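You operate a simulated robot arm through the tools that you are given. There is no shell and no other tool.

You run a simulated two-armed robot. Do the job below in one go: nothing can be reset, and whatever is moved stays where it is left.

TASK
Shut the purge point down: gauge, pressure knob and display at 0.
Fine: shut the cylinder handwheel, then bleed the line, then turn the knob; reset the display.

The check looks at the end state, three seconds after you hand in, the way a careful person would. Anything else that was tipped, shoved, dropped, spilled or broken makes it a failure.

THE ROBOT
Two 7-joint arms with fingered hands on one trunk that stands fixed in place. Base frame: the origin is at the foot of the trunk, x ahead of it, y to its left, z up; the work surface is at about z = 0.86. Readings come in m, rad, newtons and seconds.
The left shoulder is at [0.07, 0.166, 1.268], the right one opposite. With the tool pointing down near the work surface each hand reaches from about 0.1 to 0.94 m from the base axis, measured 20 degrees to its own side. Payload 4.1 kg a hand.
Tool frame (each hand has its own): the origin (TCP) lies between the finger pads and is the grasp point; the fingertips stand 0.032 m ahead of it; z points along the fingers, y is the line along which they close. Largest opening 0.108 m; the body of the gripper starts 0.038 m behind the TCP. The gripper is a hand of 4 fingers: y runs from the thumb to the fingers, the wrist lies at [-0.016, -0.108, -0.186] in the tool frame.
Orientation is told as [roll, pitch, yaw] about the base's x, y, z axes, in that order, counted from this pose: with the fingers straight down and the wrist toward the robot, the tool's x, y and z point along [0, 1, 0], [1, 0, 0] and [0, 0, -1] of the base frame.

THE INTERFACE
- The arms move only by the tool move_arm. It takes "left_targets", "right_targets" or both (then of equal length, played together; a hand with none holds still); each is a list of rows, each an object (a shift or turn left out is 0) with "delta_rot": the turn, a rotation vector about the tool's x, y, z in rad, a list of three; "translation": the shift along the tool's x, y, z in m, a list of three. In form: [{"delta_rot": [rx, ry, rz], "translation": [x, y, z]}, ...]. A call has 1 to 20 rows; each row shifts and turns the commanded pose from where the row before left it, along the tool's axes as they then stand. Each row takes 0.2 s and may step no farther than 0.05 m and 0.15 rad from the row before; otherwise, the whole call is refused. Where a pose cannot be reached the arm comes as near as it can. A force on the tool above 40 N (or 10 N above the force at the start of the call, whichever is more), or a blocked arm, ends the call early, and 0.2 s more pass. In this call time passes only in rows, and 0.2 s behind the last. The reply holds the time, the measured pose of the TCP, the force on the tool along the base axes, the opening and the grip force, in the units named above and with some noise, with the torque about the TCP (base axes, N m) and any sound that the robot's microphone picked up, and new pictures: "pictures" is both (left out), scene, wrist or none (wrist: the cameras of the hands that moved).
- Cameras (640 x 400 px; columns grow to the right, rows downward): "scene" is now at [0.1262, 0.0465, 1.4956]; the picture's right is [0.52, -0.85, 0.00], its down [-0.49, -0.30, -0.81] and it looks along [0.70, 0.42, -0.58] (base axes); focal length 214 px, centre (320, 200). "left" rides on the left gripper at [-0.064, -0.092, -0.131] in its tool frame; the picture's right is [-0.80, -0.28, 0.53], its down [0.55, -0.71, 0.45] and it looks along [0.25, 0.65, 0.72] (tool axes); focal length 247 px, centre (320, 200). "right" rides on the right gripper at [0.064, -0.093, -0.132] in its tool frame; the picture's right is [-0.80, 0.28, -0.53], its down [-0.55, -0.71, 0.45] and it looks along [-0.25, 0.65, 0.72] (tool axes); focal length 247 px, centre (320, 200). There is no depth. A picture from a camera that has moved, and an enlarged one, comes with that camera's place and axes in the base frame and with its lens.
- raise_lower(by): slides the trunk up (or, below 0, down) by that many m; the arms and the scene camera ride with it, the base frame stays. It gives what a move gives, with no picture.
- curl_fingers(index, middle, ring, thumb_bend, hand): sets how far each is bent, from 0 (flat) to 1 (curled in); at 0.3 the hand is open as for a grip, at 0.7 the pads meet at the TCP. One left out holds its place. A second passes; each finger stops where it meets its share of the squeeze, and holds until it gets a number again. It is the only way to open and close the hand. It gives what a move gives, with no picture; readings hold the bend of each and the force on the fingers (four entries, about 0 where the hand has none), thumb and palm.
- turn_head(pan, tilt): turns the head with the scene camera to pan (to the left, within 1.501 rad either way) and tilt (down, from -0.506 to 1.204), counted from straight ahead of the robot. It gives what a move gives, and a new picture of the scene camera.
- zoom(camera, box): a new picture of the part [left, top, right, bottom] of that camera's present view, enlarged. It takes no simulated time.
- finish_job(): hands the job in; it is judged then, once.

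Places have to be worked out from the pictures, the camera data and where the tool is seen. Open the grippers and draw the arms clear of the work before you hand the job in, unless the task says otherwise.

The tools are called after "Emit:" as a command line: name --argument value ..., lists and objects as JSON in quotes. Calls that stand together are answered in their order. move_arm: Moves the arms, as the interface text tells. Its arguments: {"type":"object","properties":{"left_targets":{"type":"array","items":{"type":"object","properties":{"delta_rot":{"type":"array","items":{"type":"number"}},"translation":{"type":"array","items":{"type":"number"}}}}},"right_targets":{"type":"array","items":{"type":"object","properties":{"delta_rot":{"type":"array","items":{"type":"number"}},"translation":{"type":"array","items":{"type":"number"}}}}},"pictures":{"type":"string","enum":["both","scene","wrist","none"]}},"required":[]} The other tools are called the same way: raise_lower (by) slides the trunk up or down; curl_fingers (index, middle, ring, thumb_bend, hand) moves the fingers one by one; turn_head (pan, tilt) turns the head that bears the scene camera; zoom (camera, box) takes an enlarged picture of a part of a camera's view; finish_job () hands the job in.

At the start:

```text
clock: 0.0
left_tcp_pos: [0.335, 0.3529, 1.3377]
left_orientation: [-0.001, 0.0, -0.003]
left_wrist_force: [0.4, 0.5, -0.5]
left_wrist_torque: [-0.02, -0.01, -0.01]
left_opening: 0.1076
left_grasp_force: 0.0
left_shape: jaw
left_bend: [0.3, 0.3, 0.3, 0.3]
left_finger forces: [0.1, 0.0, 0.0, 0.0, 0.0, 0.0]
right_tcp_pos: [0.4834, 0.056, 1.4099]
right_orientation: [0.0, 0.001, 0.0]
right_wrist_force: [0.2, -0.5, 0.3]
right_wrist_torque: [0.01, 0.03, 0.01]
right_opening: 0.1077
right_grasp_force: 0.1
right_shape: jaw
right_bend: [0.3, 0.3, 0.3, 0.3]
right_finger forces: [0.0, 0.0, 0.0, 0.1, 0.0, 0.0]
trunk travel left (down, up): [-0.775, 0.165]
head pan, tilt: [0.548, 0.618]
```

scene: 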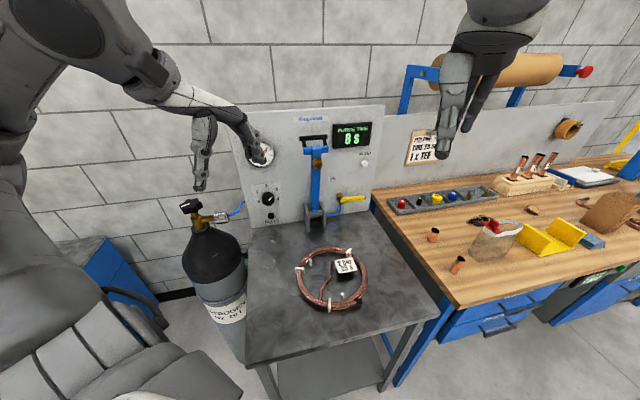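
right: 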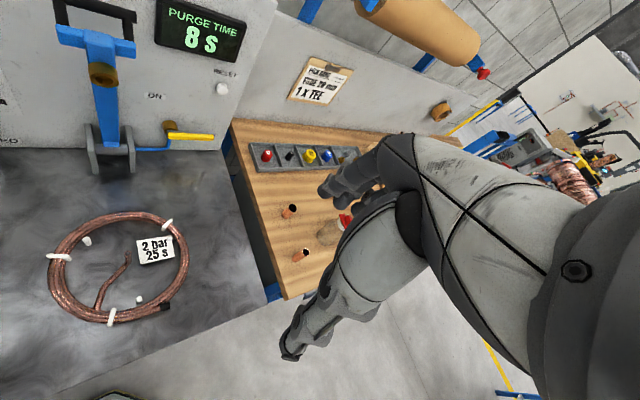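
left: 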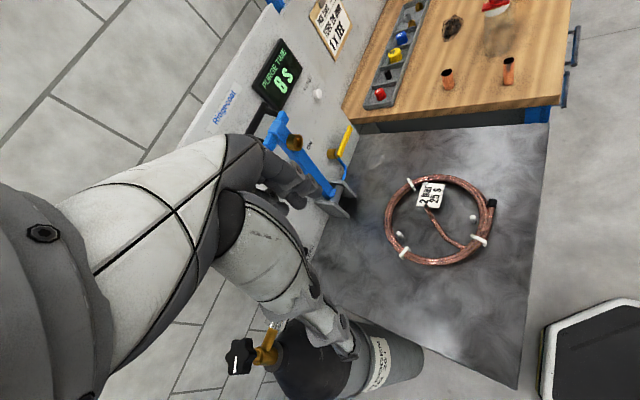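

The scene shows a panel with a gauge, a knob, a display reading 8 s, a yellow lever valve and a nitrogen cylinder with a black handwheel. I'll zoom in on these for detail before moving.

Emit:
zoom --camera "scene" --box '[230, 100, 390, 230]'

Emit:
zoom --camera "scene" --box '[160, 120, 300, 240]'

Emit:
zoom --camera "right" --box '[0, 0, 280, 175]'

Emit:
zoom --camera "left" --box '[200, 0, 400, 200]'

Emit:
zoom --camera "left" --box '[200, 260, 400, 400]'

```text
3.08 times, centred on (310, 165) of scene
camera zoom: at [0.1262, 0.0465, 1.4956], right [0.52, -0.85, 0.0], down [-0.49, -0.3, -0.81], along [0.7, 0.42, -0.58], focal length 660 px, centre (351, 308)
```

zoom: 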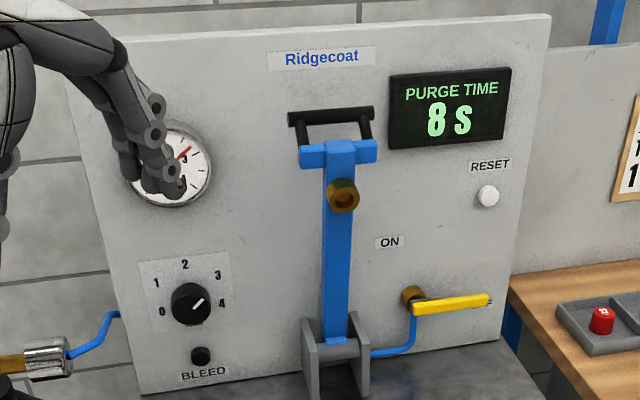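

```text
3.33 times, centred on (230, 180) of scene
camera zoom: at [0.1262, 0.0465, 1.4956], right [0.52, -0.85, 0.0], down [-0.49, -0.3, -0.81], along [0.7, 0.42, -0.58], focal length 715 px, centre (620, 267)
```

zoom: 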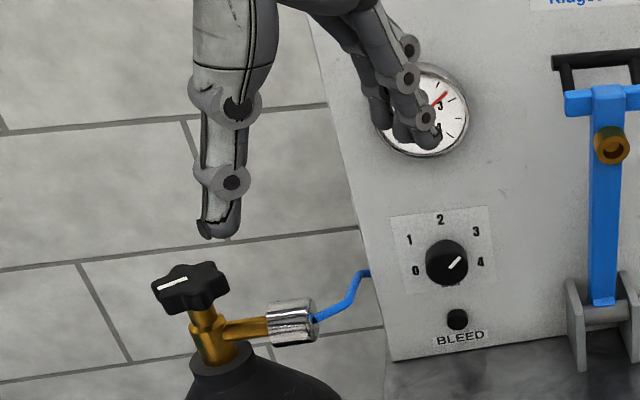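

```text
2.29 times, centred on (140, 88) of right
camera zoom: at [0.3919, 0.1185, 1.5401], right [0.28, -0.8, 0.53], down [-0.71, -0.55, -0.45], along [0.65, -0.25, -0.72], focal length 564 px, centre (731, 457)
```

zoom: 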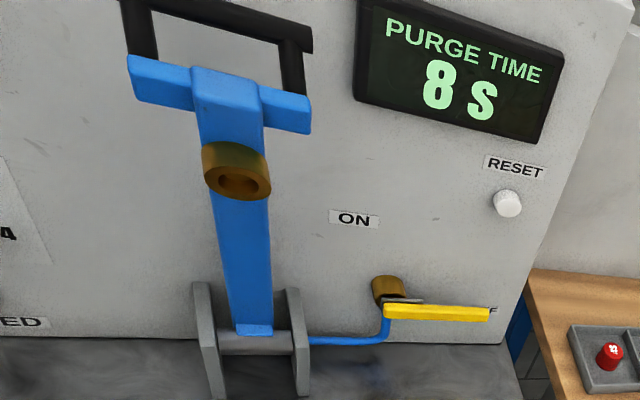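

```text
2.00 times, centred on (300, 100) of left
camera zoom: at [0.242, 0.2884, 1.4689], right [-0.28, -0.8, -0.53], down [-0.71, 0.55, -0.45], along [0.65, 0.25, -0.72], focal length 494 px, centre (360, 400)
```

zoom: 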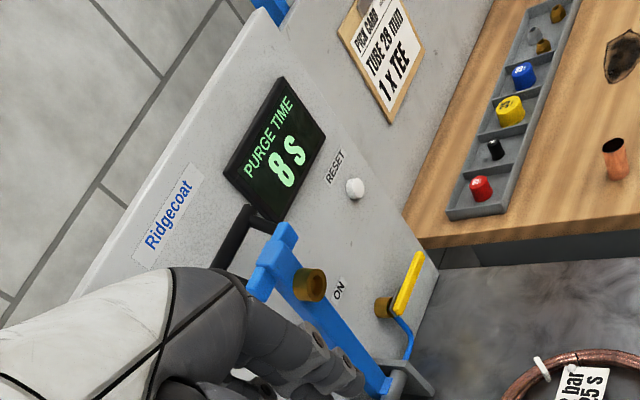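

```text
2.86 times, centred on (300, 330) of left
camera zoom: at [0.242, 0.2884, 1.4689], right [-0.28, -0.8, -0.53], down [-0.71, 0.55, -0.45], along [0.65, 0.25, -0.72], focal length 706 px, centre (377, -171)
```

zoom: 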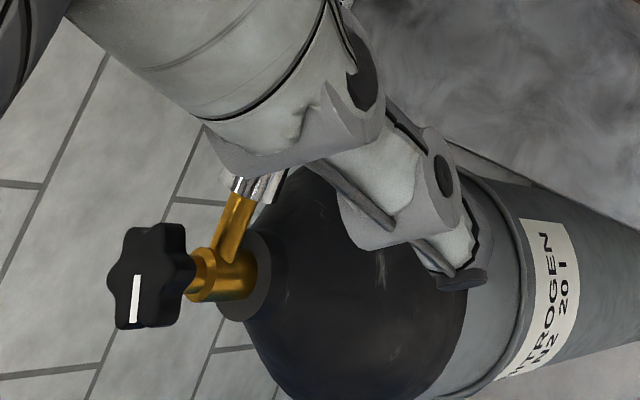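

The wheel sits on a vertical brass stem at roughly (0.37, 0.65, 1.11), and BLEED is at about (0.618, 0.591, 0.915) with the knob just above it. The yellow lever already lies off its ON mark. I'll turn the head toward the cylinder for a better look.

Emit:
turn_head --pan 0.95 --tilt 0.65

```text
clock: 0.9
left_tcp_pos: [0.3361, 0.3537, 1.3375]
left_orientation: [0.0, 0.0, -0.001]
left_wrist_force: [0.6, -0.6, -0.2]
left_wrist_torque: [-0.02, -0.04, 0.01]
left_opening: 0.1078
left_grasp_force: 0.0
left_shape: jaw
left_bend: [0.3, 0.3, 0.3, 0.3]
left_finger forces: [0.0, 0.0, 0.0, 0.0, 0.0, 0.0]
right_tcp_pos: [0.4837, 0.0542, 1.4102]
right_orientation: [0.0, 0.0, 0.002]
right_wrist_force: [-0.2, 0.6, 0.2]
right_wrist_torque: [0.01, 0.03, 0.0]
right_opening: 0.1074
right_grasp_force: 0.1
right_shape: jaw
right_bend: [0.3, 0.3, 0.3, 0.3]
right_finger forces: [0.0, 0.0, 0.0, 0.0, 0.1, 0.1]
trunk travel left (down, up): [-0.775, 0.165]
head pan, tilt: [0.949, 0.649]
camera scene: at [0.1019, 0.0712, 1.4929], right [0.81, -0.58, 0.0], down [-0.35, -0.49, -0.8], along [0.46, 0.65, -0.6], focal length 214 px, centre (320, 200)
```

scene: 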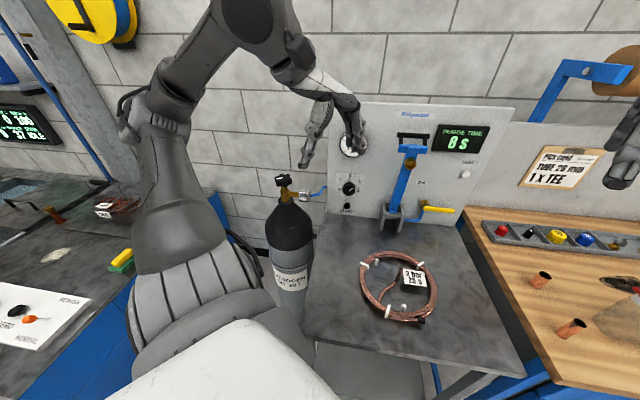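

The wheel shows clearly under the left hand. I'll zoom in for its exact pixel position and the direction of its mark.

Emit:
zoom --camera "scene" --box '[240, 130, 400, 230]'

Emit:
zoom --camera "scene" --box '[260, 165, 340, 215]'

```text
4.00 times, centred on (320, 180) of scene
camera zoom: at [0.1019, 0.0712, 1.4929], right [0.81, -0.58, 0.0], down [-0.35, -0.49, -0.8], along [0.46, 0.65, -0.6], focal length 858 px, centre (320, 280)
```

zoom: 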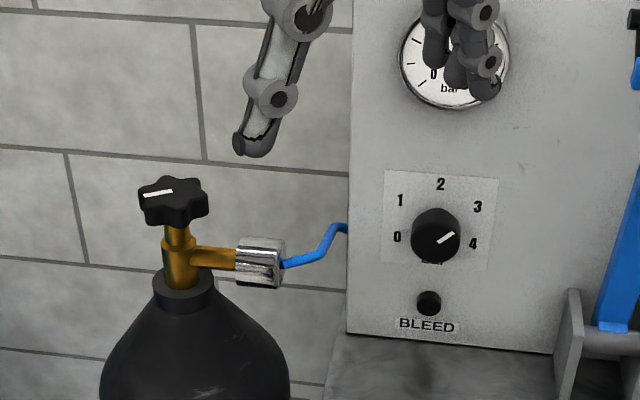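

```text
8.00 times, centred on (300, 190) of scene
camera zoom: at [0.1019, 0.0712, 1.4929], right [0.81, -0.58, 0.0], down [-0.35, -0.49, -0.8], along [0.46, 0.65, -0.6], focal length 1716 px, centre (480, 280)
```

zoom: 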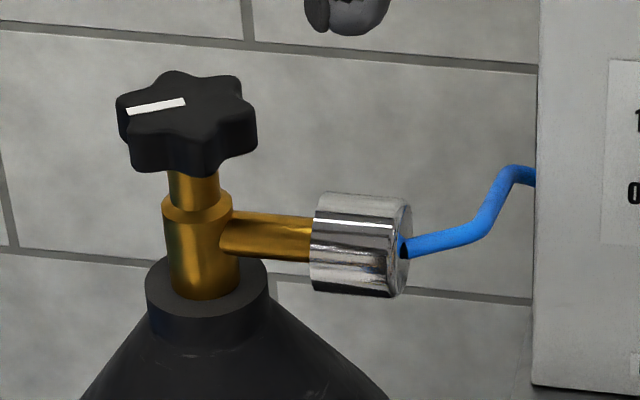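

I put the wheel centre near (0.36, 0.65, 1.12), but the baseline between my views is short. I'll move the left hand, kept high, close to above the wheel so the wrist camera can triangulate it.

Emit:
move_arm --left_targets '[{"translation": [0.045, 0.002, 0]}, {"translation": [0.045, 0.002, 0]}, {"translation": [0.045, 0.002, 0]}, {"translation": [0.045, 0.002, 0]}, {"translation": [0.045, 0.002, 0]}, {"translation": [0.04, 0.002, 0]}]' --pictures "both"

```text
clock: 2.3
left_tcp_pos: [0.3429, 0.533, 1.3385]
left_orientation: [0.001, -0.001, -0.001]
left_wrist_force: [-0.8, -0.5, -0.2]
left_wrist_torque: [0.01, 0.01, 0.02]
left_opening: 0.1076
left_grasp_force: 0.0
left_shape: jaw
left_bend: [0.3, 0.3, 0.3, 0.3]
left_finger forces: [0.0, 0.0, 0.0, 0.0, 0.1, 0.0]
left hand out of reach, approached as far as the arm can: row 5, 6
right_tcp_pos: [0.4839, 0.0545, 1.4102]
right_orientation: [-0.001, 0.0, 0.001]
right_wrist_force: [0.2, -0.2, -0.8]
right_wrist_torque: [0.02, -0.02, 0.0]
right_opening: 0.1076
right_grasp_force: 0.0
right_shape: jaw
right_bend: [0.3, 0.3, 0.3, 0.3]
right_finger forces: [0.0, 0.0, 0.1, 0.0, 0.1, 0.1]
trunk travel left (down, up): [-0.775, 0.165]
head pan, tilt: [0.949, 0.649]
camera scene: at [0.1017, 0.0706, 1.4929], right [0.81, -0.58, 0.0], down [-0.35, -0.49, -0.8], along [0.46, 0.65, -0.6], focal length 214 px, centre (320, 200)
camera left: at [0.2506, 0.4681, 1.47], right [-0.28, -0.8, -0.53], down [-0.71, 0.55, -0.45], along [0.65, 0.25, -0.72], focal length 247 px, centre (320, 200)
```

scene: 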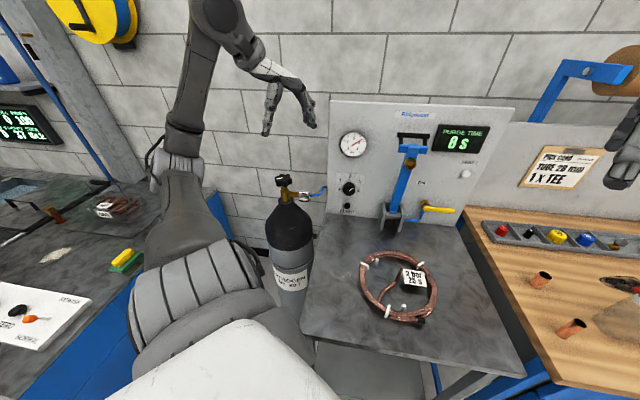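
left: 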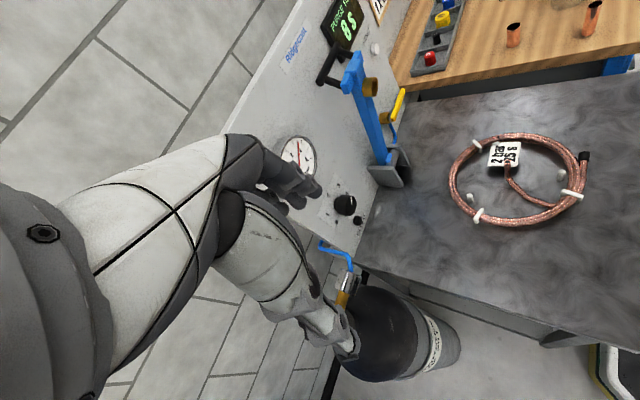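

The arm hit its reach limit at y≈0.53 with this yaw, probably a joint limit. I'll yaw the hand left (tool −z) so it points along the arm, then see how the pose changes.

Emit:
move_arm --left_targets '[{"delta_rot": [0, 0, -0.14]}, {"delta_rot": [0, 0, -0.14]}, {"delta_rot": [0, 0, -0.14]}, {"delta_rot": [0, 0, -0.14]}, {"delta_rot": [0, 0, -0.14]}]' --pictures "both"

```text
clock: 3.5
left_tcp_pos: [0.3457, 0.5335, 1.3372]
left_orientation: [0.0, -0.002, 0.7]
left_wrist_force: [0.6, 0.4, 0.0]
left_wrist_torque: [0.02, 0.0, 0.03]
left_opening: 0.1076
left_grasp_force: 0.0
left_shape: jaw
left_bend: [0.3, 0.3, 0.3, 0.3]
left_finger forces: [0.0, 0.0, 0.1, 0.0, 0.1, 0.0]
right_tcp_pos: [0.4838, 0.0549, 1.4092]
right_orientation: [0.0, -0.002, 0.0]
right_wrist_force: [-0.4, 0.2, 0.4]
right_wrist_torque: [0.02, 0.02, 0.0]
right_opening: 0.1076
right_grasp_force: 0.0
right_shape: jaw
right_bend: [0.3, 0.3, 0.3, 0.3]
right_finger forces: [0.1, 0.0, 0.0, 0.1, 0.0, 0.1]
trunk travel left (down, up): [-0.775, 0.165]
head pan, tilt: [0.949, 0.649]
camera scene: at [0.1016, 0.0703, 1.4929], right [0.81, -0.58, 0.0], down [-0.35, -0.49, -0.8], along [0.46, 0.65, -0.6], focal length 214 px, centre (320, 200)
camera left: at [0.3163, 0.4234, 1.4684], right [0.3, -0.79, -0.53], down [-0.89, -0.04, -0.45], along [0.34, 0.61, -0.72], focal length 247 px, centre (320, 200)
```

scene: 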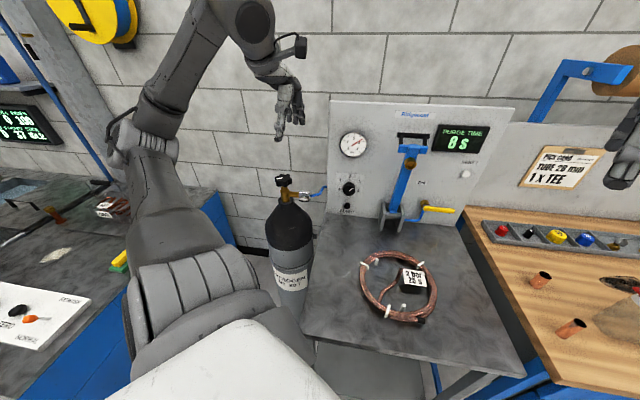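
left: 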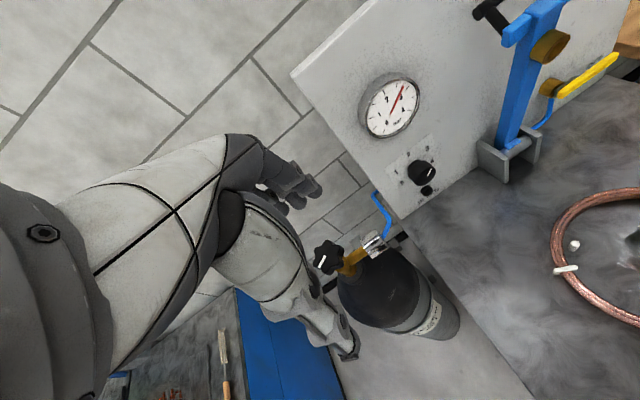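

Yaw 0.7 works, and the wheel now shows in the left wrist camera between the thumb and fingers. I'll zoom in for accurate triangulation.

Emit:
zoom --camera "left" --box '[290, 210, 450, 310]'

Emit:
zoom --camera "scene" --box '[325, 95, 485, 225]'

Emit:
zoom --camera "left" --box '[350, 60, 450, 220]'

```text
4.00 times, centred on (370, 260) of left
camera zoom: at [0.3163, 0.4234, 1.4684], right [0.3, -0.79, -0.53], down [-0.89, -0.04, -0.45], along [0.34, 0.61, -0.72], focal length 988 px, centre (120, -40)
```

zoom: 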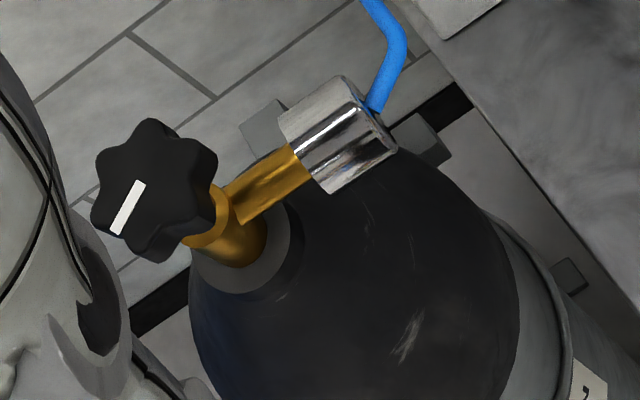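

```text
3.08 times, centred on (405, 160) of scene
camera zoom: at [0.1016, 0.0703, 1.4929], right [0.81, -0.58, 0.0], down [-0.35, -0.49, -0.8], along [0.46, 0.65, -0.6], focal length 660 px, centre (58, 323)
```

zoom: 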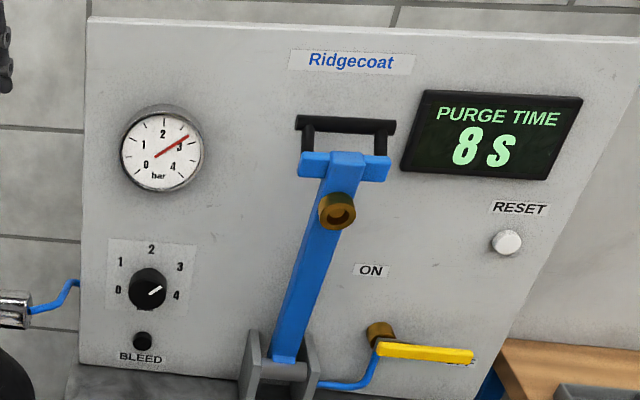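

```text
2.50 times, centred on (400, 140) of left
camera zoom: at [0.3163, 0.4234, 1.4684], right [0.3, -0.79, -0.53], down [-0.89, -0.04, -0.45], along [0.34, 0.61, -0.72], focal length 617 px, centre (120, 350)
```

zoom: 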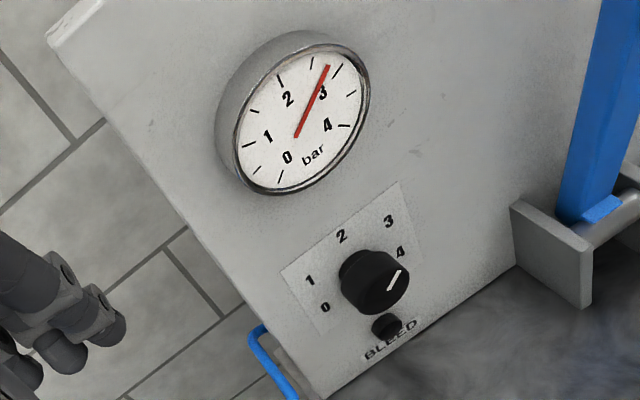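

Gauge reads about 3 bar, and I triangulate the wheel's top centre at about (0.376, 0.680, 1.093), roughly 62 mm across. I'll move the open left hand to about (0.376, 0.68, 1.20), clear above it.

Emit:
move_arm --left_targets '[{"translation": [0.0186, 0.0235, 0.0274]}, {"translation": [0.0186, 0.0235, 0.0274]}, {"translation": [0.0186, 0.0235, 0.0274]}, {"translation": [0.0186, 0.0235, 0.0274]}, {"translation": [0.0186, 0.0235, 0.0274]}]' --pictures "both"

```text
clock: 4.7
left_tcp_pos: [0.3771, 0.6835, 1.2001]
left_orientation: [0.0, 0.001, 0.698]
left_wrist_force: [0.0, 0.3, 0.0]
left_wrist_torque: [-0.03, 0.01, -0.03]
left_opening: 0.1077
left_grasp_force: 0.0
left_shape: jaw
left_bend: [0.3, 0.3, 0.3, 0.3]
left_finger forces: [0.0, 0.1, 0.1, 0.0, 0.0, 0.0]
right_tcp_pos: [0.4837, 0.0566, 1.4109]
right_orientation: [-0.001, 0.0, -0.001]
right_wrist_force: [-0.3, 0.3, -0.9]
right_wrist_torque: [-0.04, 0.01, 0.01]
right_opening: 0.1077
right_grasp_force: 0.1
right_shape: jaw
right_bend: [0.3, 0.3, 0.3, 0.3]
right_finger forces: [0.1, 0.1, 0.0, 0.0, 0.1, 0.0]
trunk travel left (down, up): [-0.775, 0.165]
head pan, tilt: [0.949, 0.649]
camera scene: at [0.1017, 0.0725, 1.4928], right [0.81, -0.58, 0.0], down [-0.35, -0.49, -0.8], along [0.46, 0.65, -0.61], focal length 214 px, centre (320, 200)
camera left: at [0.3482, 0.5741, 1.3305], right [0.3, -0.79, -0.53], down [-0.89, -0.03, -0.45], along [0.34, 0.61, -0.72], focal length 247 px, centre (320, 200)
```

scene: 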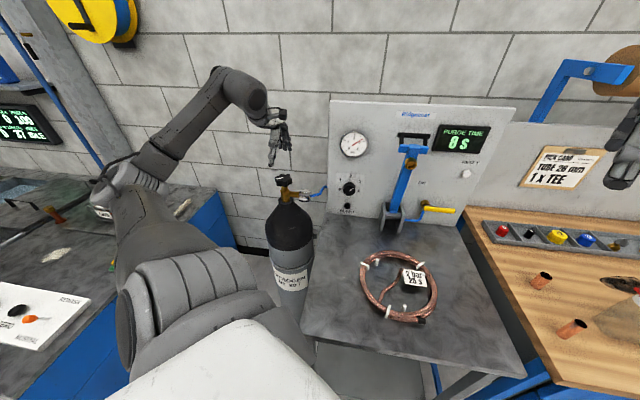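
left: 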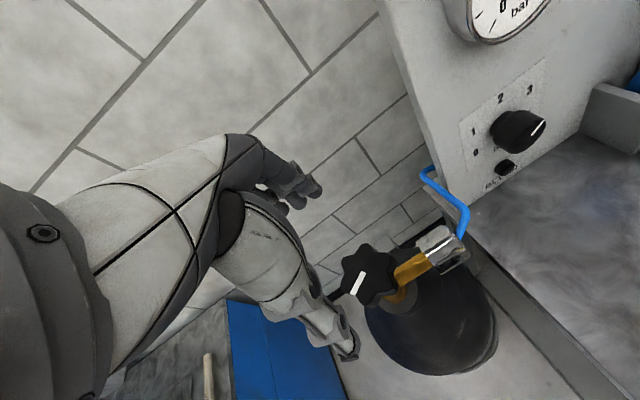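

The reach is fine here. I'll zoom in on the wheel from this closer view to fix its position.

Emit:
zoom --camera "left" --box '[300, 220, 460, 320]'

Emit:
zoom --camera "scene" --box '[240, 110, 340, 210]'

```text
4.00 times, centred on (380, 270) of left
camera zoom: at [0.3482, 0.5741, 1.3305], right [0.3, -0.79, -0.53], down [-0.89, -0.03, -0.45], along [0.34, 0.61, -0.72], focal length 988 px, centre (80, -80)
```

zoom: 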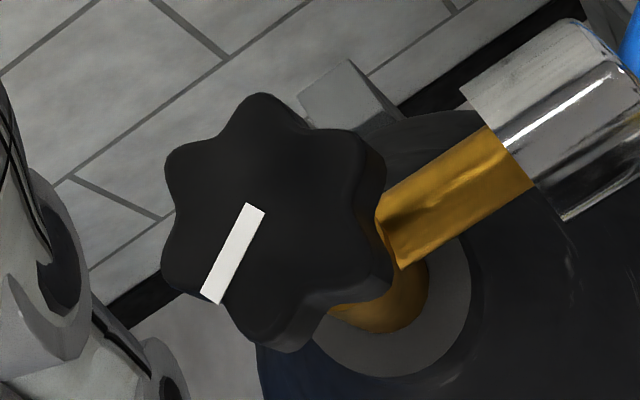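

```text
4.00 times, centred on (290, 160) of scene
camera zoom: at [0.1017, 0.0725, 1.4928], right [0.81, -0.58, 0.0], down [-0.35, -0.49, -0.8], along [0.46, 0.65, -0.61], focal length 858 px, centre (440, 360)
```

zoom: 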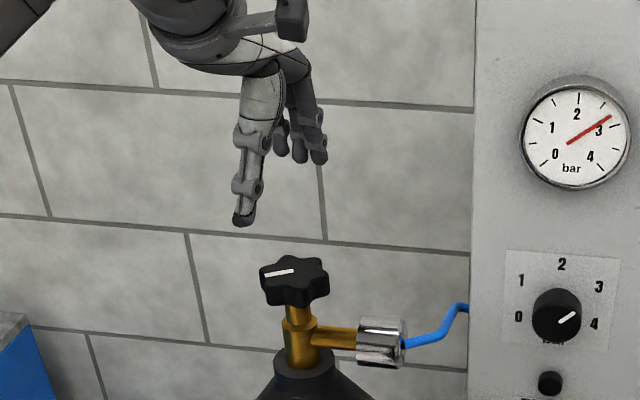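

Combining three rays puts the wheel's top centre at about (0.381, 0.693, 1.080) with a 58 mm diameter; the chrome nut's top is near z 1.04. I'll centre over the wheel and wind the hand counterclockwise, so the closing stroke (clockwise, tool +z) has travel.

Emit:
move_arm --left_targets '[{"translation": [0.0047, 0.0092, 0]}, {"delta_rot": [0, 0, -0.14]}, {"delta_rot": [0, 0, -0.14]}, {"delta_rot": [0, 0, -0.14]}, {"delta_rot": [0, 0, -0.14]}, {"delta_rot": [0, 0, -0.14]}, {"delta_rot": [0, 0, -0.14]}]' --pictures "both"

```text
clock: 6.3
left_tcp_pos: [0.3812, 0.6903, 1.2002]
left_orientation: [-0.001, -0.001, 1.542]
left_wrist_force: [0.2, 0.1, -0.4]
left_wrist_torque: [-0.01, 0.0, -0.01]
left_opening: 0.108
left_grasp_force: 0.1
left_shape: jaw
left_bend: [0.3, 0.3, 0.3, 0.3]
left_finger forces: [0.1, 0.1, 0.1, 0.1, 0.0, 0.0]
right_tcp_pos: [0.4849, 0.0546, 1.4095]
right_orientation: [0.0, 0.001, 0.001]
right_wrist_force: [-0.6, -1.0, 0.6]
right_wrist_torque: [-0.03, 0.0, -0.02]
right_opening: 0.1076
right_grasp_force: 0.0
right_shape: jaw
right_bend: [0.3, 0.3, 0.3, 0.3]
right_finger forces: [0.0, 0.1, 0.1, 0.0, 0.1, 0.0]
trunk travel left (down, up): [-0.775, 0.165]
head pan, tilt: [0.949, 0.649]
camera scene: at [0.1025, 0.0711, 1.4928], right [0.81, -0.58, 0.0], down [-0.35, -0.49, -0.8], along [0.46, 0.65, -0.6], focal length 214 px, centre (320, 200)
camera left: at [0.4422, 0.595, 1.3307], right [0.79, -0.31, -0.53], down [-0.57, -0.69, -0.45], along [-0.23, 0.66, -0.72], focal length 247 px, centre (320, 200)
```

scene: 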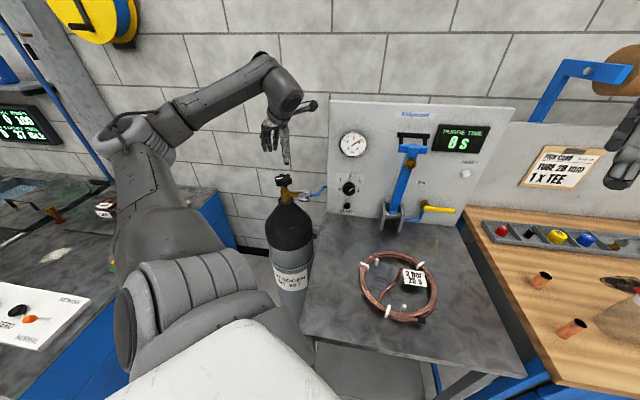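
left: 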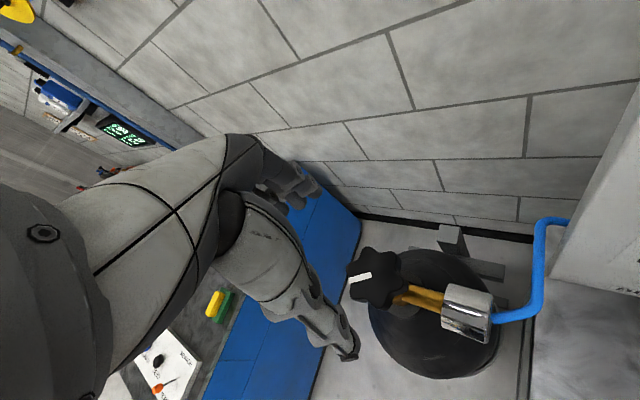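

The ray from this new view agrees: wheel at (0.381, 0.689, 1.08). I'll wind further counterclockwise to find how much stroke is available.

Emit:
move_arm --left_targets '[{"delta_rot": [0, 0, -0.14]}, {"delta_rot": [0, 0, -0.14]}, {"delta_rot": [0, 0, -0.14]}, {"delta_rot": [0, 0, -0.14]}, {"delta_rot": [0, 0, -0.14]}]' --pictures "both"

```text
clock: 7.5
left_tcp_pos: [0.3805, 0.6888, 1.1996]
left_orientation: [0.0, -0.002, 2.241]
left_wrist_force: [-0.2, -0.5, -0.2]
left_wrist_torque: [0.0, 0.04, 0.05]
left_opening: 0.1078
left_grasp_force: 0.0
left_shape: jaw
left_bend: [0.3, 0.3, 0.3, 0.3]
left_finger forces: [0.0, 0.0, 0.0, 0.0, 0.0, 0.0]
right_tcp_pos: [0.4841, 0.0543, 1.4096]
right_orientation: [0.001, 0.003, 0.001]
right_wrist_force: [-0.1, 0.2, -0.1]
right_wrist_torque: [0.03, 0.0, 0.01]
right_opening: 0.1074
right_grasp_force: 0.0
right_shape: jaw
right_bend: [0.3, 0.3, 0.3, 0.3]
right_finger forces: [0.0, 0.1, 0.0, 0.0, 0.0, 0.0]
trunk travel left (down, up): [-0.775, 0.165]
head pan, tilt: [0.949, 0.649]
camera scene: at [0.1027, 0.0704, 1.4928], right [0.81, -0.58, 0.0], down [-0.35, -0.49, -0.8], along [0.46, 0.65, -0.6], focal length 214 px, centre (320, 200)
camera left: at [0.4886, 0.6558, 1.3314], right [0.8, 0.27, -0.53], down [0.01, -0.89, -0.45], along [-0.6, 0.35, -0.72], focal length 247 px, centre (320, 200)
```

scene: 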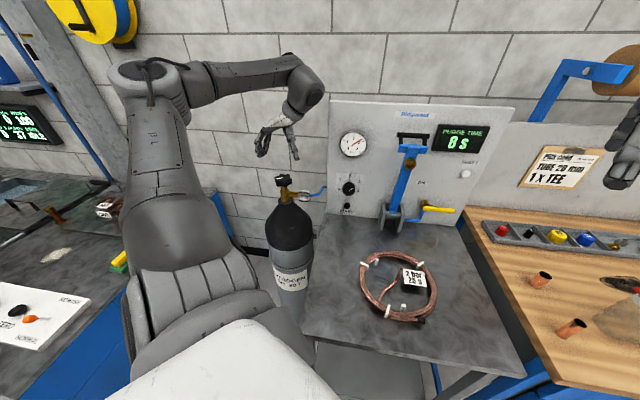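
left: 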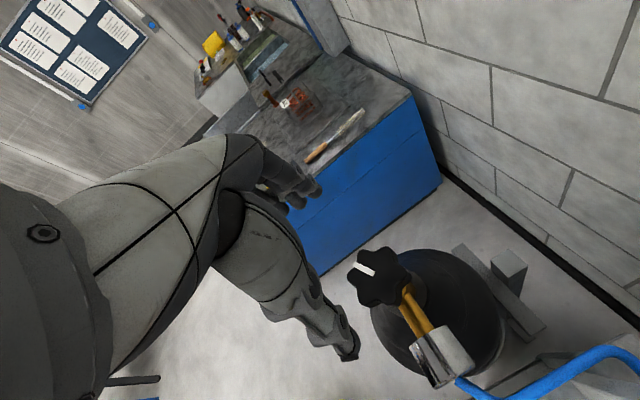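

Yaw 2.24 is reachable and the wheel stays centred under the TCP. I'll come back one step for panel clearance and descend to TCP z≈1.082, so the pads straddle the wheel with the fingertips still above the nut.

Emit:
move_arm --left_targets '[{"delta_rot": [0, 0, 0.1]}, {"translation": [0, 0, 0.03]}, {"translation": [0, 0, 0.03]}, {"translation": [0, 0, 0.03]}, {"translation": [0, 0, 0.02]}, {"translation": [0, 0, 0.008]}]' --pictures "both"

```text
clock: 8.9
left_tcp_pos: [0.3811, 0.6892, 1.0838]
left_orientation: [0.0, 0.0, 2.138]
left_wrist_force: [0.2, -0.4, -0.3]
left_wrist_torque: [0.0, -0.01, -0.01]
left_opening: 0.1079
left_grasp_force: 0.1
left_shape: jaw
left_bend: [0.3, 0.3, 0.3, 0.3]
left_finger forces: [0.0, 0.0, 0.1, 0.0, 0.1, 0.0]
right_tcp_pos: [0.4834, 0.0546, 1.4096]
right_orientation: [0.002, -0.002, 0.0]
right_wrist_force: [1.5, 0.8, -0.4]
right_wrist_torque: [0.0, -0.01, -0.02]
right_opening: 0.1075
right_grasp_force: 0.1
right_shape: jaw
right_bend: [0.3, 0.3, 0.3, 0.3]
right_finger forces: [0.0, 0.0, 0.0, 0.0, 0.0, 0.0]
trunk travel left (down, up): [-0.775, 0.165]
head pan, tilt: [0.949, 0.649]
camera scene: at [0.102, 0.0706, 1.4929], right [0.81, -0.58, 0.0], down [-0.35, -0.49, -0.8], along [0.46, 0.65, -0.6], focal length 214 px, centre (320, 200)
camera left: at [0.4849, 0.6458, 1.2136], right [0.82, 0.19, -0.53], down [-0.08, -0.89, -0.45], along [-0.56, 0.41, -0.72], focal length 247 px, centre (320, 200)
```

scene: 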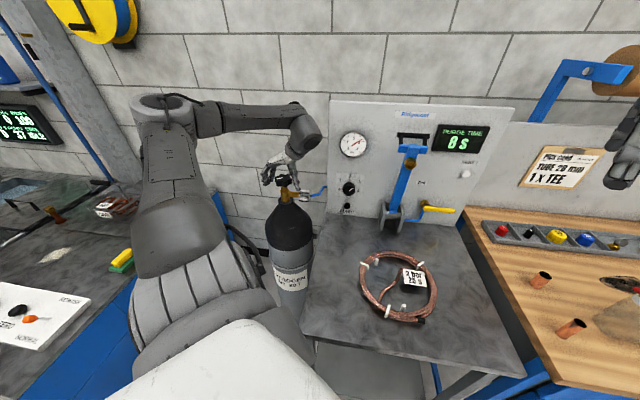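
left: 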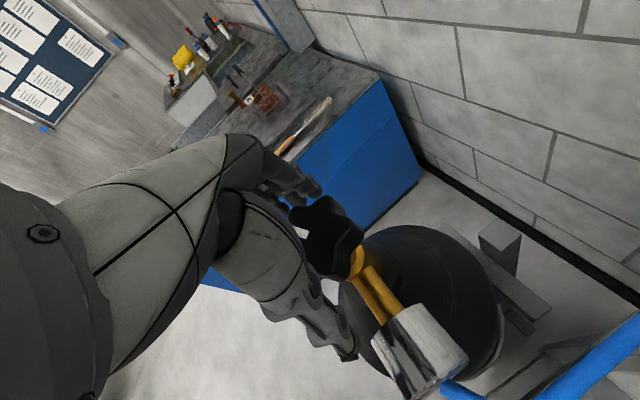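

Emit:
zoom --camera "scene" --box '[240, 140, 340, 210]'

Emit:
zoom --camera "left" --box '[240, 160, 440, 380]'

```text
5.71 times, centred on (290, 175) of scene
camera zoom: at [0.102, 0.0706, 1.4929], right [0.81, -0.58, 0.0], down [-0.35, -0.49, -0.8], along [0.46, 0.65, -0.6], focal length 1226 px, centre (491, 343)
```

zoom: 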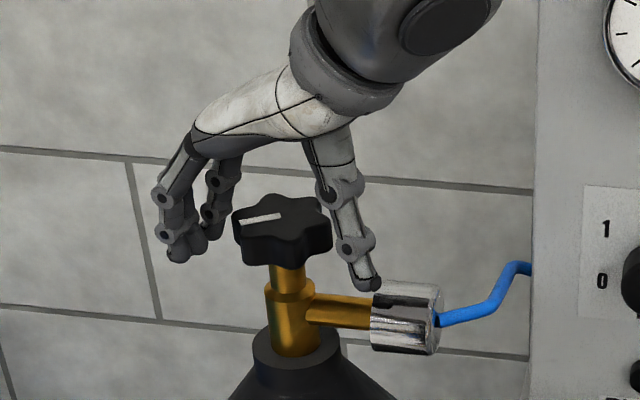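

```text
1.82 times, centred on (340, 270) of left
camera zoom: at [0.4849, 0.6458, 1.2136], right [0.82, 0.19, -0.53], down [-0.08, -0.89, -0.45], along [-0.56, 0.41, -0.72], focal length 449 px, centre (284, 73)
```

zoom: 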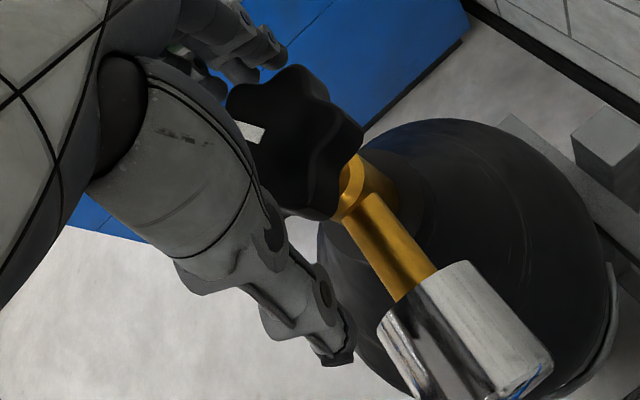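

The hand is centred on the wheel, fingers on one side and thumb on the other, clear of the nut. Closing the fingers now.

Emit:
curl_fingers --hand "left" --index 0.7 --middle 0.7 --ring 0.7 --thumb_bend 0.7

Emit:
zoom --camera "scene" --box '[240, 140, 340, 210]'

```text
clock: 9.9
left_tcp_pos: [0.3798, 0.6913, 1.082]
left_orientation: [0.001, 0.001, 2.142]
left_wrist_force: [-7.6, -0.1, -7.4]
left_wrist_torque: [0.16, 0.16, 0.04]
left_opening: 0.056
left_grasp_force: 24.5
left_shape: fingers
left_bend: [0.6, 0.59, 0.65, 0.54]
left_finger forces: [13.0, 8.8, 4.2, 0.0, 23.8, 0.0]
right_tcp_pos: [0.4816, 0.055, 1.41]
right_orientation: [0.0, -0.001, 0.0]
right_wrist_force: [-0.7, -0.3, -0.2]
right_wrist_torque: [0.02, -0.03, -0.04]
right_opening: 0.1076
right_grasp_force: 0.0
right_shape: jaw
right_bend: [0.3, 0.3, 0.3, 0.3]
right_finger forces: [0.1, 0.0, 0.1, 0.0, 0.0, 0.0]
trunk travel left (down, up): [-0.775, 0.165]
head pan, tilt: [0.949, 0.649]
```

```text
5.71 times, centred on (290, 175) of scene
camera zoom: at [0.1007, 0.0722, 1.4928], right [0.81, -0.58, 0.0], down [-0.35, -0.49, -0.8], along [0.46, 0.65, -0.6], focal length 1226 px, centre (491, 343)
```

zoom: 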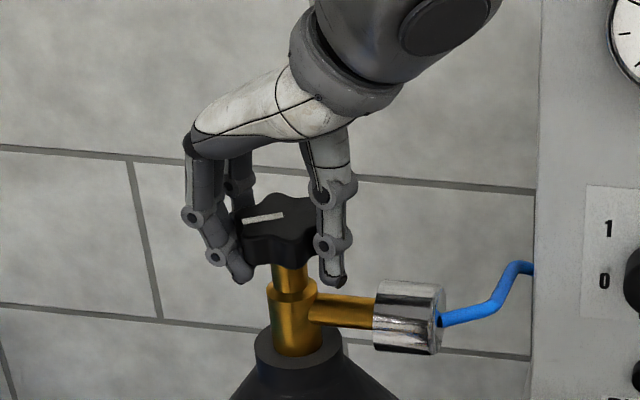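

The grip holds the wheel at about 24 N with a 56 mm opening. I'll turn clockwise a little (tool +z) and watch the mark and the torque.

Emit:
move_arm --left_targets '[{"delta_rot": [0, 0, 0.1]}, {"delta_rot": [0, 0, 0.1]}, {"delta_rot": [0, 0, 0.1]}, {"delta_rot": [0, 0, 0.1]}]' --pictures "scene"

Emit:
zoom --camera "scene" --box '[240, 140, 340, 210]'

```text
clock: 10.9
left_tcp_pos: [0.3783, 0.6921, 1.0819]
left_orientation: [-0.001, 0.0, 1.738]
left_wrist_force: [-8.4, 6.3, -3.0]
left_wrist_torque: [0.14, 0.12, 0.09]
left_opening: 0.0558
left_grasp_force: 24.6
left_shape: fingers
left_bend: [0.6, 0.59, 0.65, 0.56]
left_finger forces: [13.8, 9.5, 4.4, 0.0, 21.6, 0.0]
right_tcp_pos: [0.482, 0.0565, 1.411]
right_orientation: [0.0, 0.001, -0.001]
right_wrist_force: [0.3, -0.3, 0.3]
right_wrist_torque: [0.01, -0.03, 0.01]
right_opening: 0.1077
right_grasp_force: 0.1
right_shape: jaw
right_bend: [0.3, 0.3, 0.3, 0.3]
right_finger forces: [0.1, 0.0, 0.1, 0.0, 0.0, 0.0]
trunk travel left (down, up): [-0.775, 0.165]
head pan, tilt: [0.949, 0.649]
camera scene: at [0.1006, 0.0729, 1.4929], right [0.81, -0.58, 0.0], down [-0.35, -0.49, -0.8], along [0.46, 0.65, -0.61], focal length 214 px, centre (320, 200)
```

scene: 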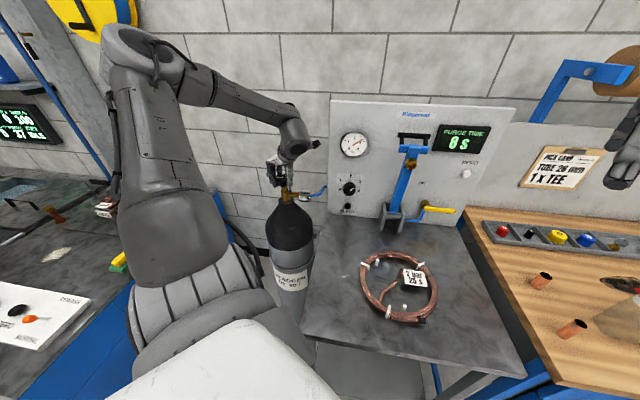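

```text
5.71 times, centred on (290, 175) of scene
camera zoom: at [0.1006, 0.0729, 1.4929], right [0.81, -0.58, 0.0], down [-0.35, -0.49, -0.8], along [0.46, 0.65, -0.61], focal length 1226 px, centre (491, 343)
```

zoom: 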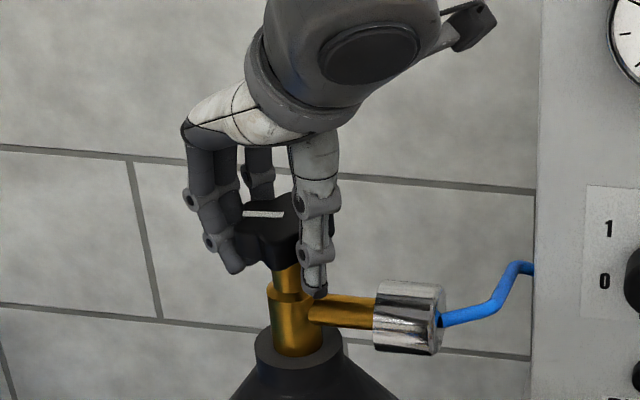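

The mark turned about 0.4 rad with the hand and the torque stayed low (0.09 N m). I'll continue clockwise.

Emit:
move_arm --left_targets '[{"delta_rot": [0, 0, 0.13]}, {"delta_rot": [0, 0, 0.13]}, {"delta_rot": [0, 0, 0.13]}, {"delta_rot": [0, 0, 0.13]}, {"delta_rot": [0, 0, 0.13]}, {"delta_rot": [0, 0, 0.13]}]' --pictures "scene"

Emit:
zoom --camera "scene" --box '[240, 140, 340, 210]'

```text
clock: 12.3
left_tcp_pos: [0.3776, 0.6935, 1.0804]
left_orientation: [-0.001, 0.0, 0.959]
left_wrist_force: [-7.0, 19.6, 5.1]
left_wrist_torque: [0.26, 0.03, 0.12]
left_opening: 0.0556
left_grasp_force: 25.3
left_shape: fingers
left_bend: [0.6, 0.59, 0.65, 0.57]
left_finger forces: [14.7, 10.9, 5.5, 0.0, 19.5, 0.1]
right_tcp_pos: [0.4801, 0.0594, 1.411]
right_orientation: [-0.004, -0.001, -0.001]
right_wrist_force: [0.7, 0.3, -0.7]
right_wrist_torque: [-0.02, -0.03, 0.05]
right_opening: 0.1074
right_grasp_force: 0.1
right_shape: jaw
right_bend: [0.3, 0.3, 0.3, 0.3]
right_finger forces: [0.0, 0.0, 0.1, 0.0, 0.0, 0.0]
trunk travel left (down, up): [-0.775, 0.165]
head pan, tilt: [0.949, 0.649]
camera scene: at [0.0993, 0.0752, 1.4929], right [0.81, -0.58, 0.0], down [-0.35, -0.49, -0.8], along [0.46, 0.65, -0.61], focal length 214 px, centre (320, 200)
```

scene: 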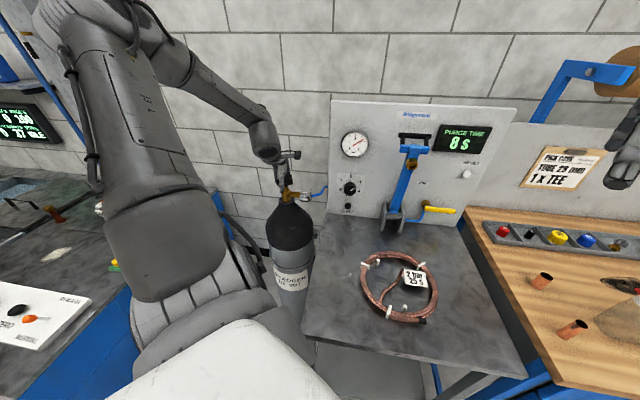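

```text
5.71 times, centred on (290, 175) of scene
camera zoom: at [0.0993, 0.0752, 1.4929], right [0.81, -0.58, 0.0], down [-0.35, -0.49, -0.8], along [0.46, 0.65, -0.61], focal length 1226 px, centre (491, 343)
```

zoom: 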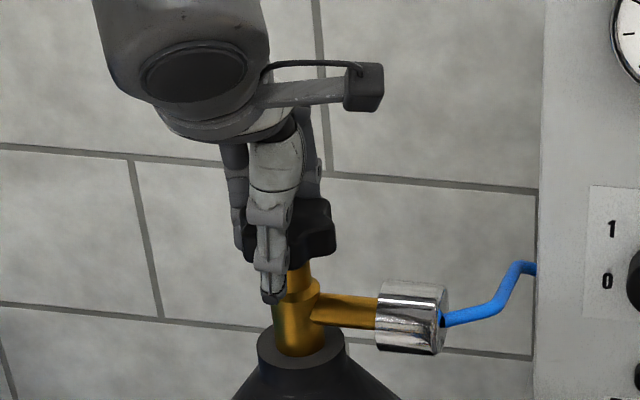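

The wheel is turning with the hand, though a sideways load of about 20 N has built up from a few mm of centring error. I'll shift the hand to relieve that, then keep turning.

Emit:
move_arm --left_targets '[{"translation": [0.0034, 0.0024, 0]}, {"delta_rot": [0, 0, 0.12]}, {"delta_rot": [0, 0, 0.12]}, {"delta_rot": [0, 0, 0.12]}]' --pictures "scene"

Emit:
zoom --camera "scene" --box '[240, 110, 390, 215]'

```text
clock: 13.3
left_tcp_pos: [0.3783, 0.6943, 1.0808]
left_orientation: [-0.004, -0.002, 0.596]
left_wrist_force: [-1.9, 6.4, 0.1]
left_wrist_torque: [0.14, 0.02, 0.09]
left_opening: 0.0557
left_grasp_force: 25.7
left_shape: fingers
left_bend: [0.61, 0.59, 0.66, 0.57]
left_finger forces: [12.2, 11.0, 4.1, 0.0, 23.3, 0.0]
right_tcp_pos: [0.4817, 0.0575, 1.41]
right_orientation: [-0.001, -0.002, 0.001]
right_wrist_force: [-0.4, 1.0, -1.0]
right_wrist_torque: [0.01, -0.01, 0.03]
right_opening: 0.1079
right_grasp_force: 0.1
right_shape: jaw
right_bend: [0.3, 0.3, 0.3, 0.3]
right_finger forces: [0.1, 0.0, 0.1, 0.1, 0.0, 0.0]
trunk travel left (down, up): [-0.775, 0.165]
head pan, tilt: [0.949, 0.649]
camera scene: at [0.1, 0.0739, 1.4929], right [0.81, -0.58, 0.0], down [-0.35, -0.49, -0.8], along [0.46, 0.65, -0.61], focal length 214 px, centre (320, 200)
```

scene: 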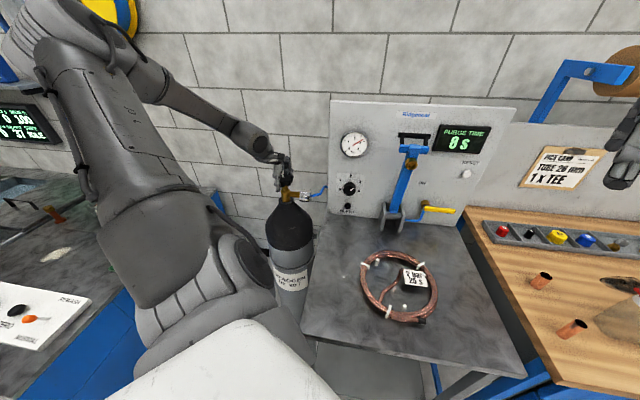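

```text
3.81 times, centred on (315, 162) of scene
camera zoom: at [0.1, 0.0739, 1.4929], right [0.81, -0.58, 0.0], down [-0.35, -0.49, -0.8], along [0.46, 0.65, -0.61], focal length 817 px, centre (339, 343)
```

zoom: 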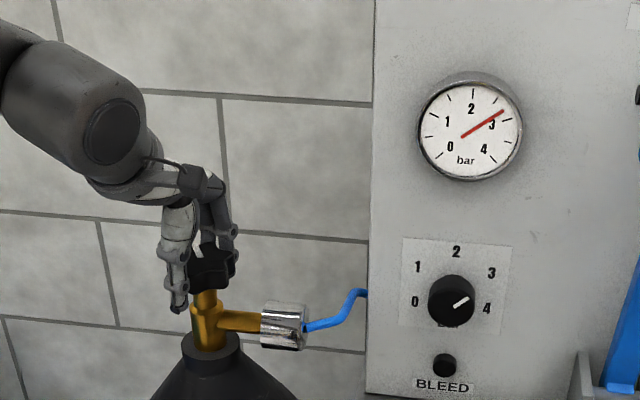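

The side load dropped to about 6 N and the torque is still low; about 1.5 rad is done so far. Continuing clockwise.

Emit:
move_arm --left_targets '[{"translation": [0.0012, 0.001, 0]}, {"delta_rot": [0, 0, 0.13]}, {"delta_rot": [0, 0, 0.13]}, {"delta_rot": [0, 0, 0.13]}, {"delta_rot": [0, 0, 0.13]}]' --pictures "scene"

Emit:
zoom --camera "scene" --box '[240, 110, 390, 215]'

```text
clock: 14.2
left_tcp_pos: [0.3769, 0.6996, 1.0725]
left_orientation: [0.014, -0.028, 0.434]
left_wrist_force: [-8.7, 16.3, 3.8]
left_wrist_torque: [0.61, -0.06, 0.09]
left_opening: 0.0533
left_grasp_force: 26.5
left_shape: fingers
left_bend: [0.63, 0.59, 0.7, 0.58]
left_finger forces: [14.0, 15.3, 0.0, 0.0, 23.2, 0.1]
left hand out of reach, approached as far as the arm can: row 2, 3, 4
right_tcp_pos: [0.4808, 0.0587, 1.4095]
right_orientation: [-0.003, 0.001, -0.001]
right_wrist_force: [0.7, -0.6, 0.0]
right_wrist_torque: [-0.01, -0.02, 0.02]
right_opening: 0.1078
right_grasp_force: 0.1
right_shape: jaw
right_bend: [0.3, 0.3, 0.3, 0.3]
right_finger forces: [0.0, 0.0, 0.0, 0.1, 0.0, 0.0]
trunk travel left (down, up): [-0.775, 0.165]
head pan, tilt: [0.949, 0.649]
stopped in row 4 (left hand): the force on the tool passed its limit at 86 N (the readings are from after the stop); the commanded pose is now the measured one
camera scene: at [0.0985, 0.0742, 1.4928], right [0.81, -0.58, 0.0], down [-0.35, -0.49, -0.8], along [0.46, 0.65, -0.61], focal length 214 px, centre (320, 200)
```

scene: 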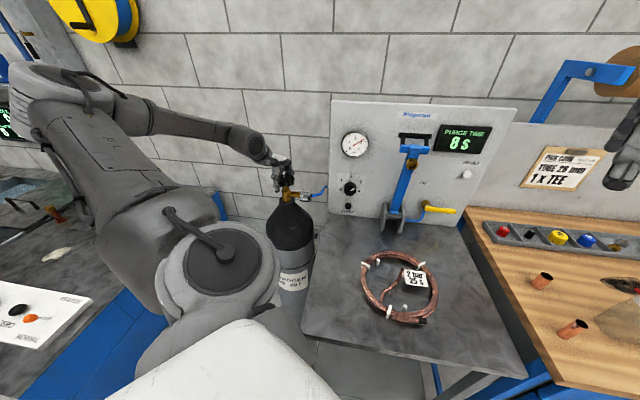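

```text
3.81 times, centred on (315, 162) of scene
camera zoom: at [0.0985, 0.0742, 1.4928], right [0.81, -0.58, 0.0], down [-0.35, -0.49, -0.8], along [0.46, 0.65, -0.61], focal length 817 px, centre (339, 343)
```

zoom: 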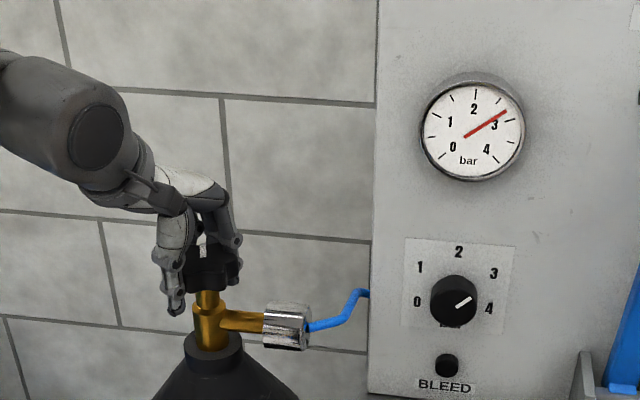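

The arm's limit is near yaw 0.6 at this spot, and pushing past it spiked the force, so I'll stay above 0.65 on later strokes. I'll open the hand now to release the wheel.

Emit:
curl_fingers --hand "left" --index 0.3 --middle 0.3 --ring 0.3 --thumb_bend 0.3

Emit:
zoom --camera "scene" --box '[240, 140, 340, 210]'

```text
clock: 15.2
left_tcp_pos: [0.3812, 0.6956, 1.0745]
left_orientation: [0.015, -0.026, 0.43]
left_wrist_force: [0.1, 0.0, -0.7]
left_wrist_torque: [0.0, 0.01, -0.02]
left_opening: 0.1083
left_grasp_force: 0.1
left_shape: fingers
left_bend: [0.3, 0.3, 0.3, 0.3]
left_finger forces: [0.0, 0.0, 0.0, 0.1, 0.0, 0.1]
right_tcp_pos: [0.4828, 0.0545, 1.4088]
right_orientation: [-0.001, 0.0, -0.001]
right_wrist_force: [-0.6, -0.5, -0.1]
right_wrist_torque: [0.02, -0.01, 0.02]
right_opening: 0.1078
right_grasp_force: 0.1
right_shape: jaw
right_bend: [0.3, 0.3, 0.3, 0.3]
right_finger forces: [0.1, 0.0, 0.1, 0.1, 0.0, 0.1]
trunk travel left (down, up): [-0.775, 0.165]
head pan, tilt: [0.949, 0.649]
```

```text
5.71 times, centred on (290, 175) of scene
camera zoom: at [0.1014, 0.0708, 1.4929], right [0.81, -0.58, 0.0], down [-0.35, -0.49, -0.8], along [0.46, 0.65, -0.6], focal length 1226 px, centre (491, 343)
```

zoom: 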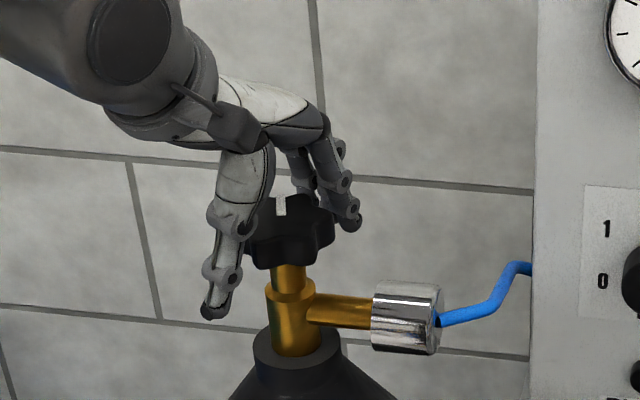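

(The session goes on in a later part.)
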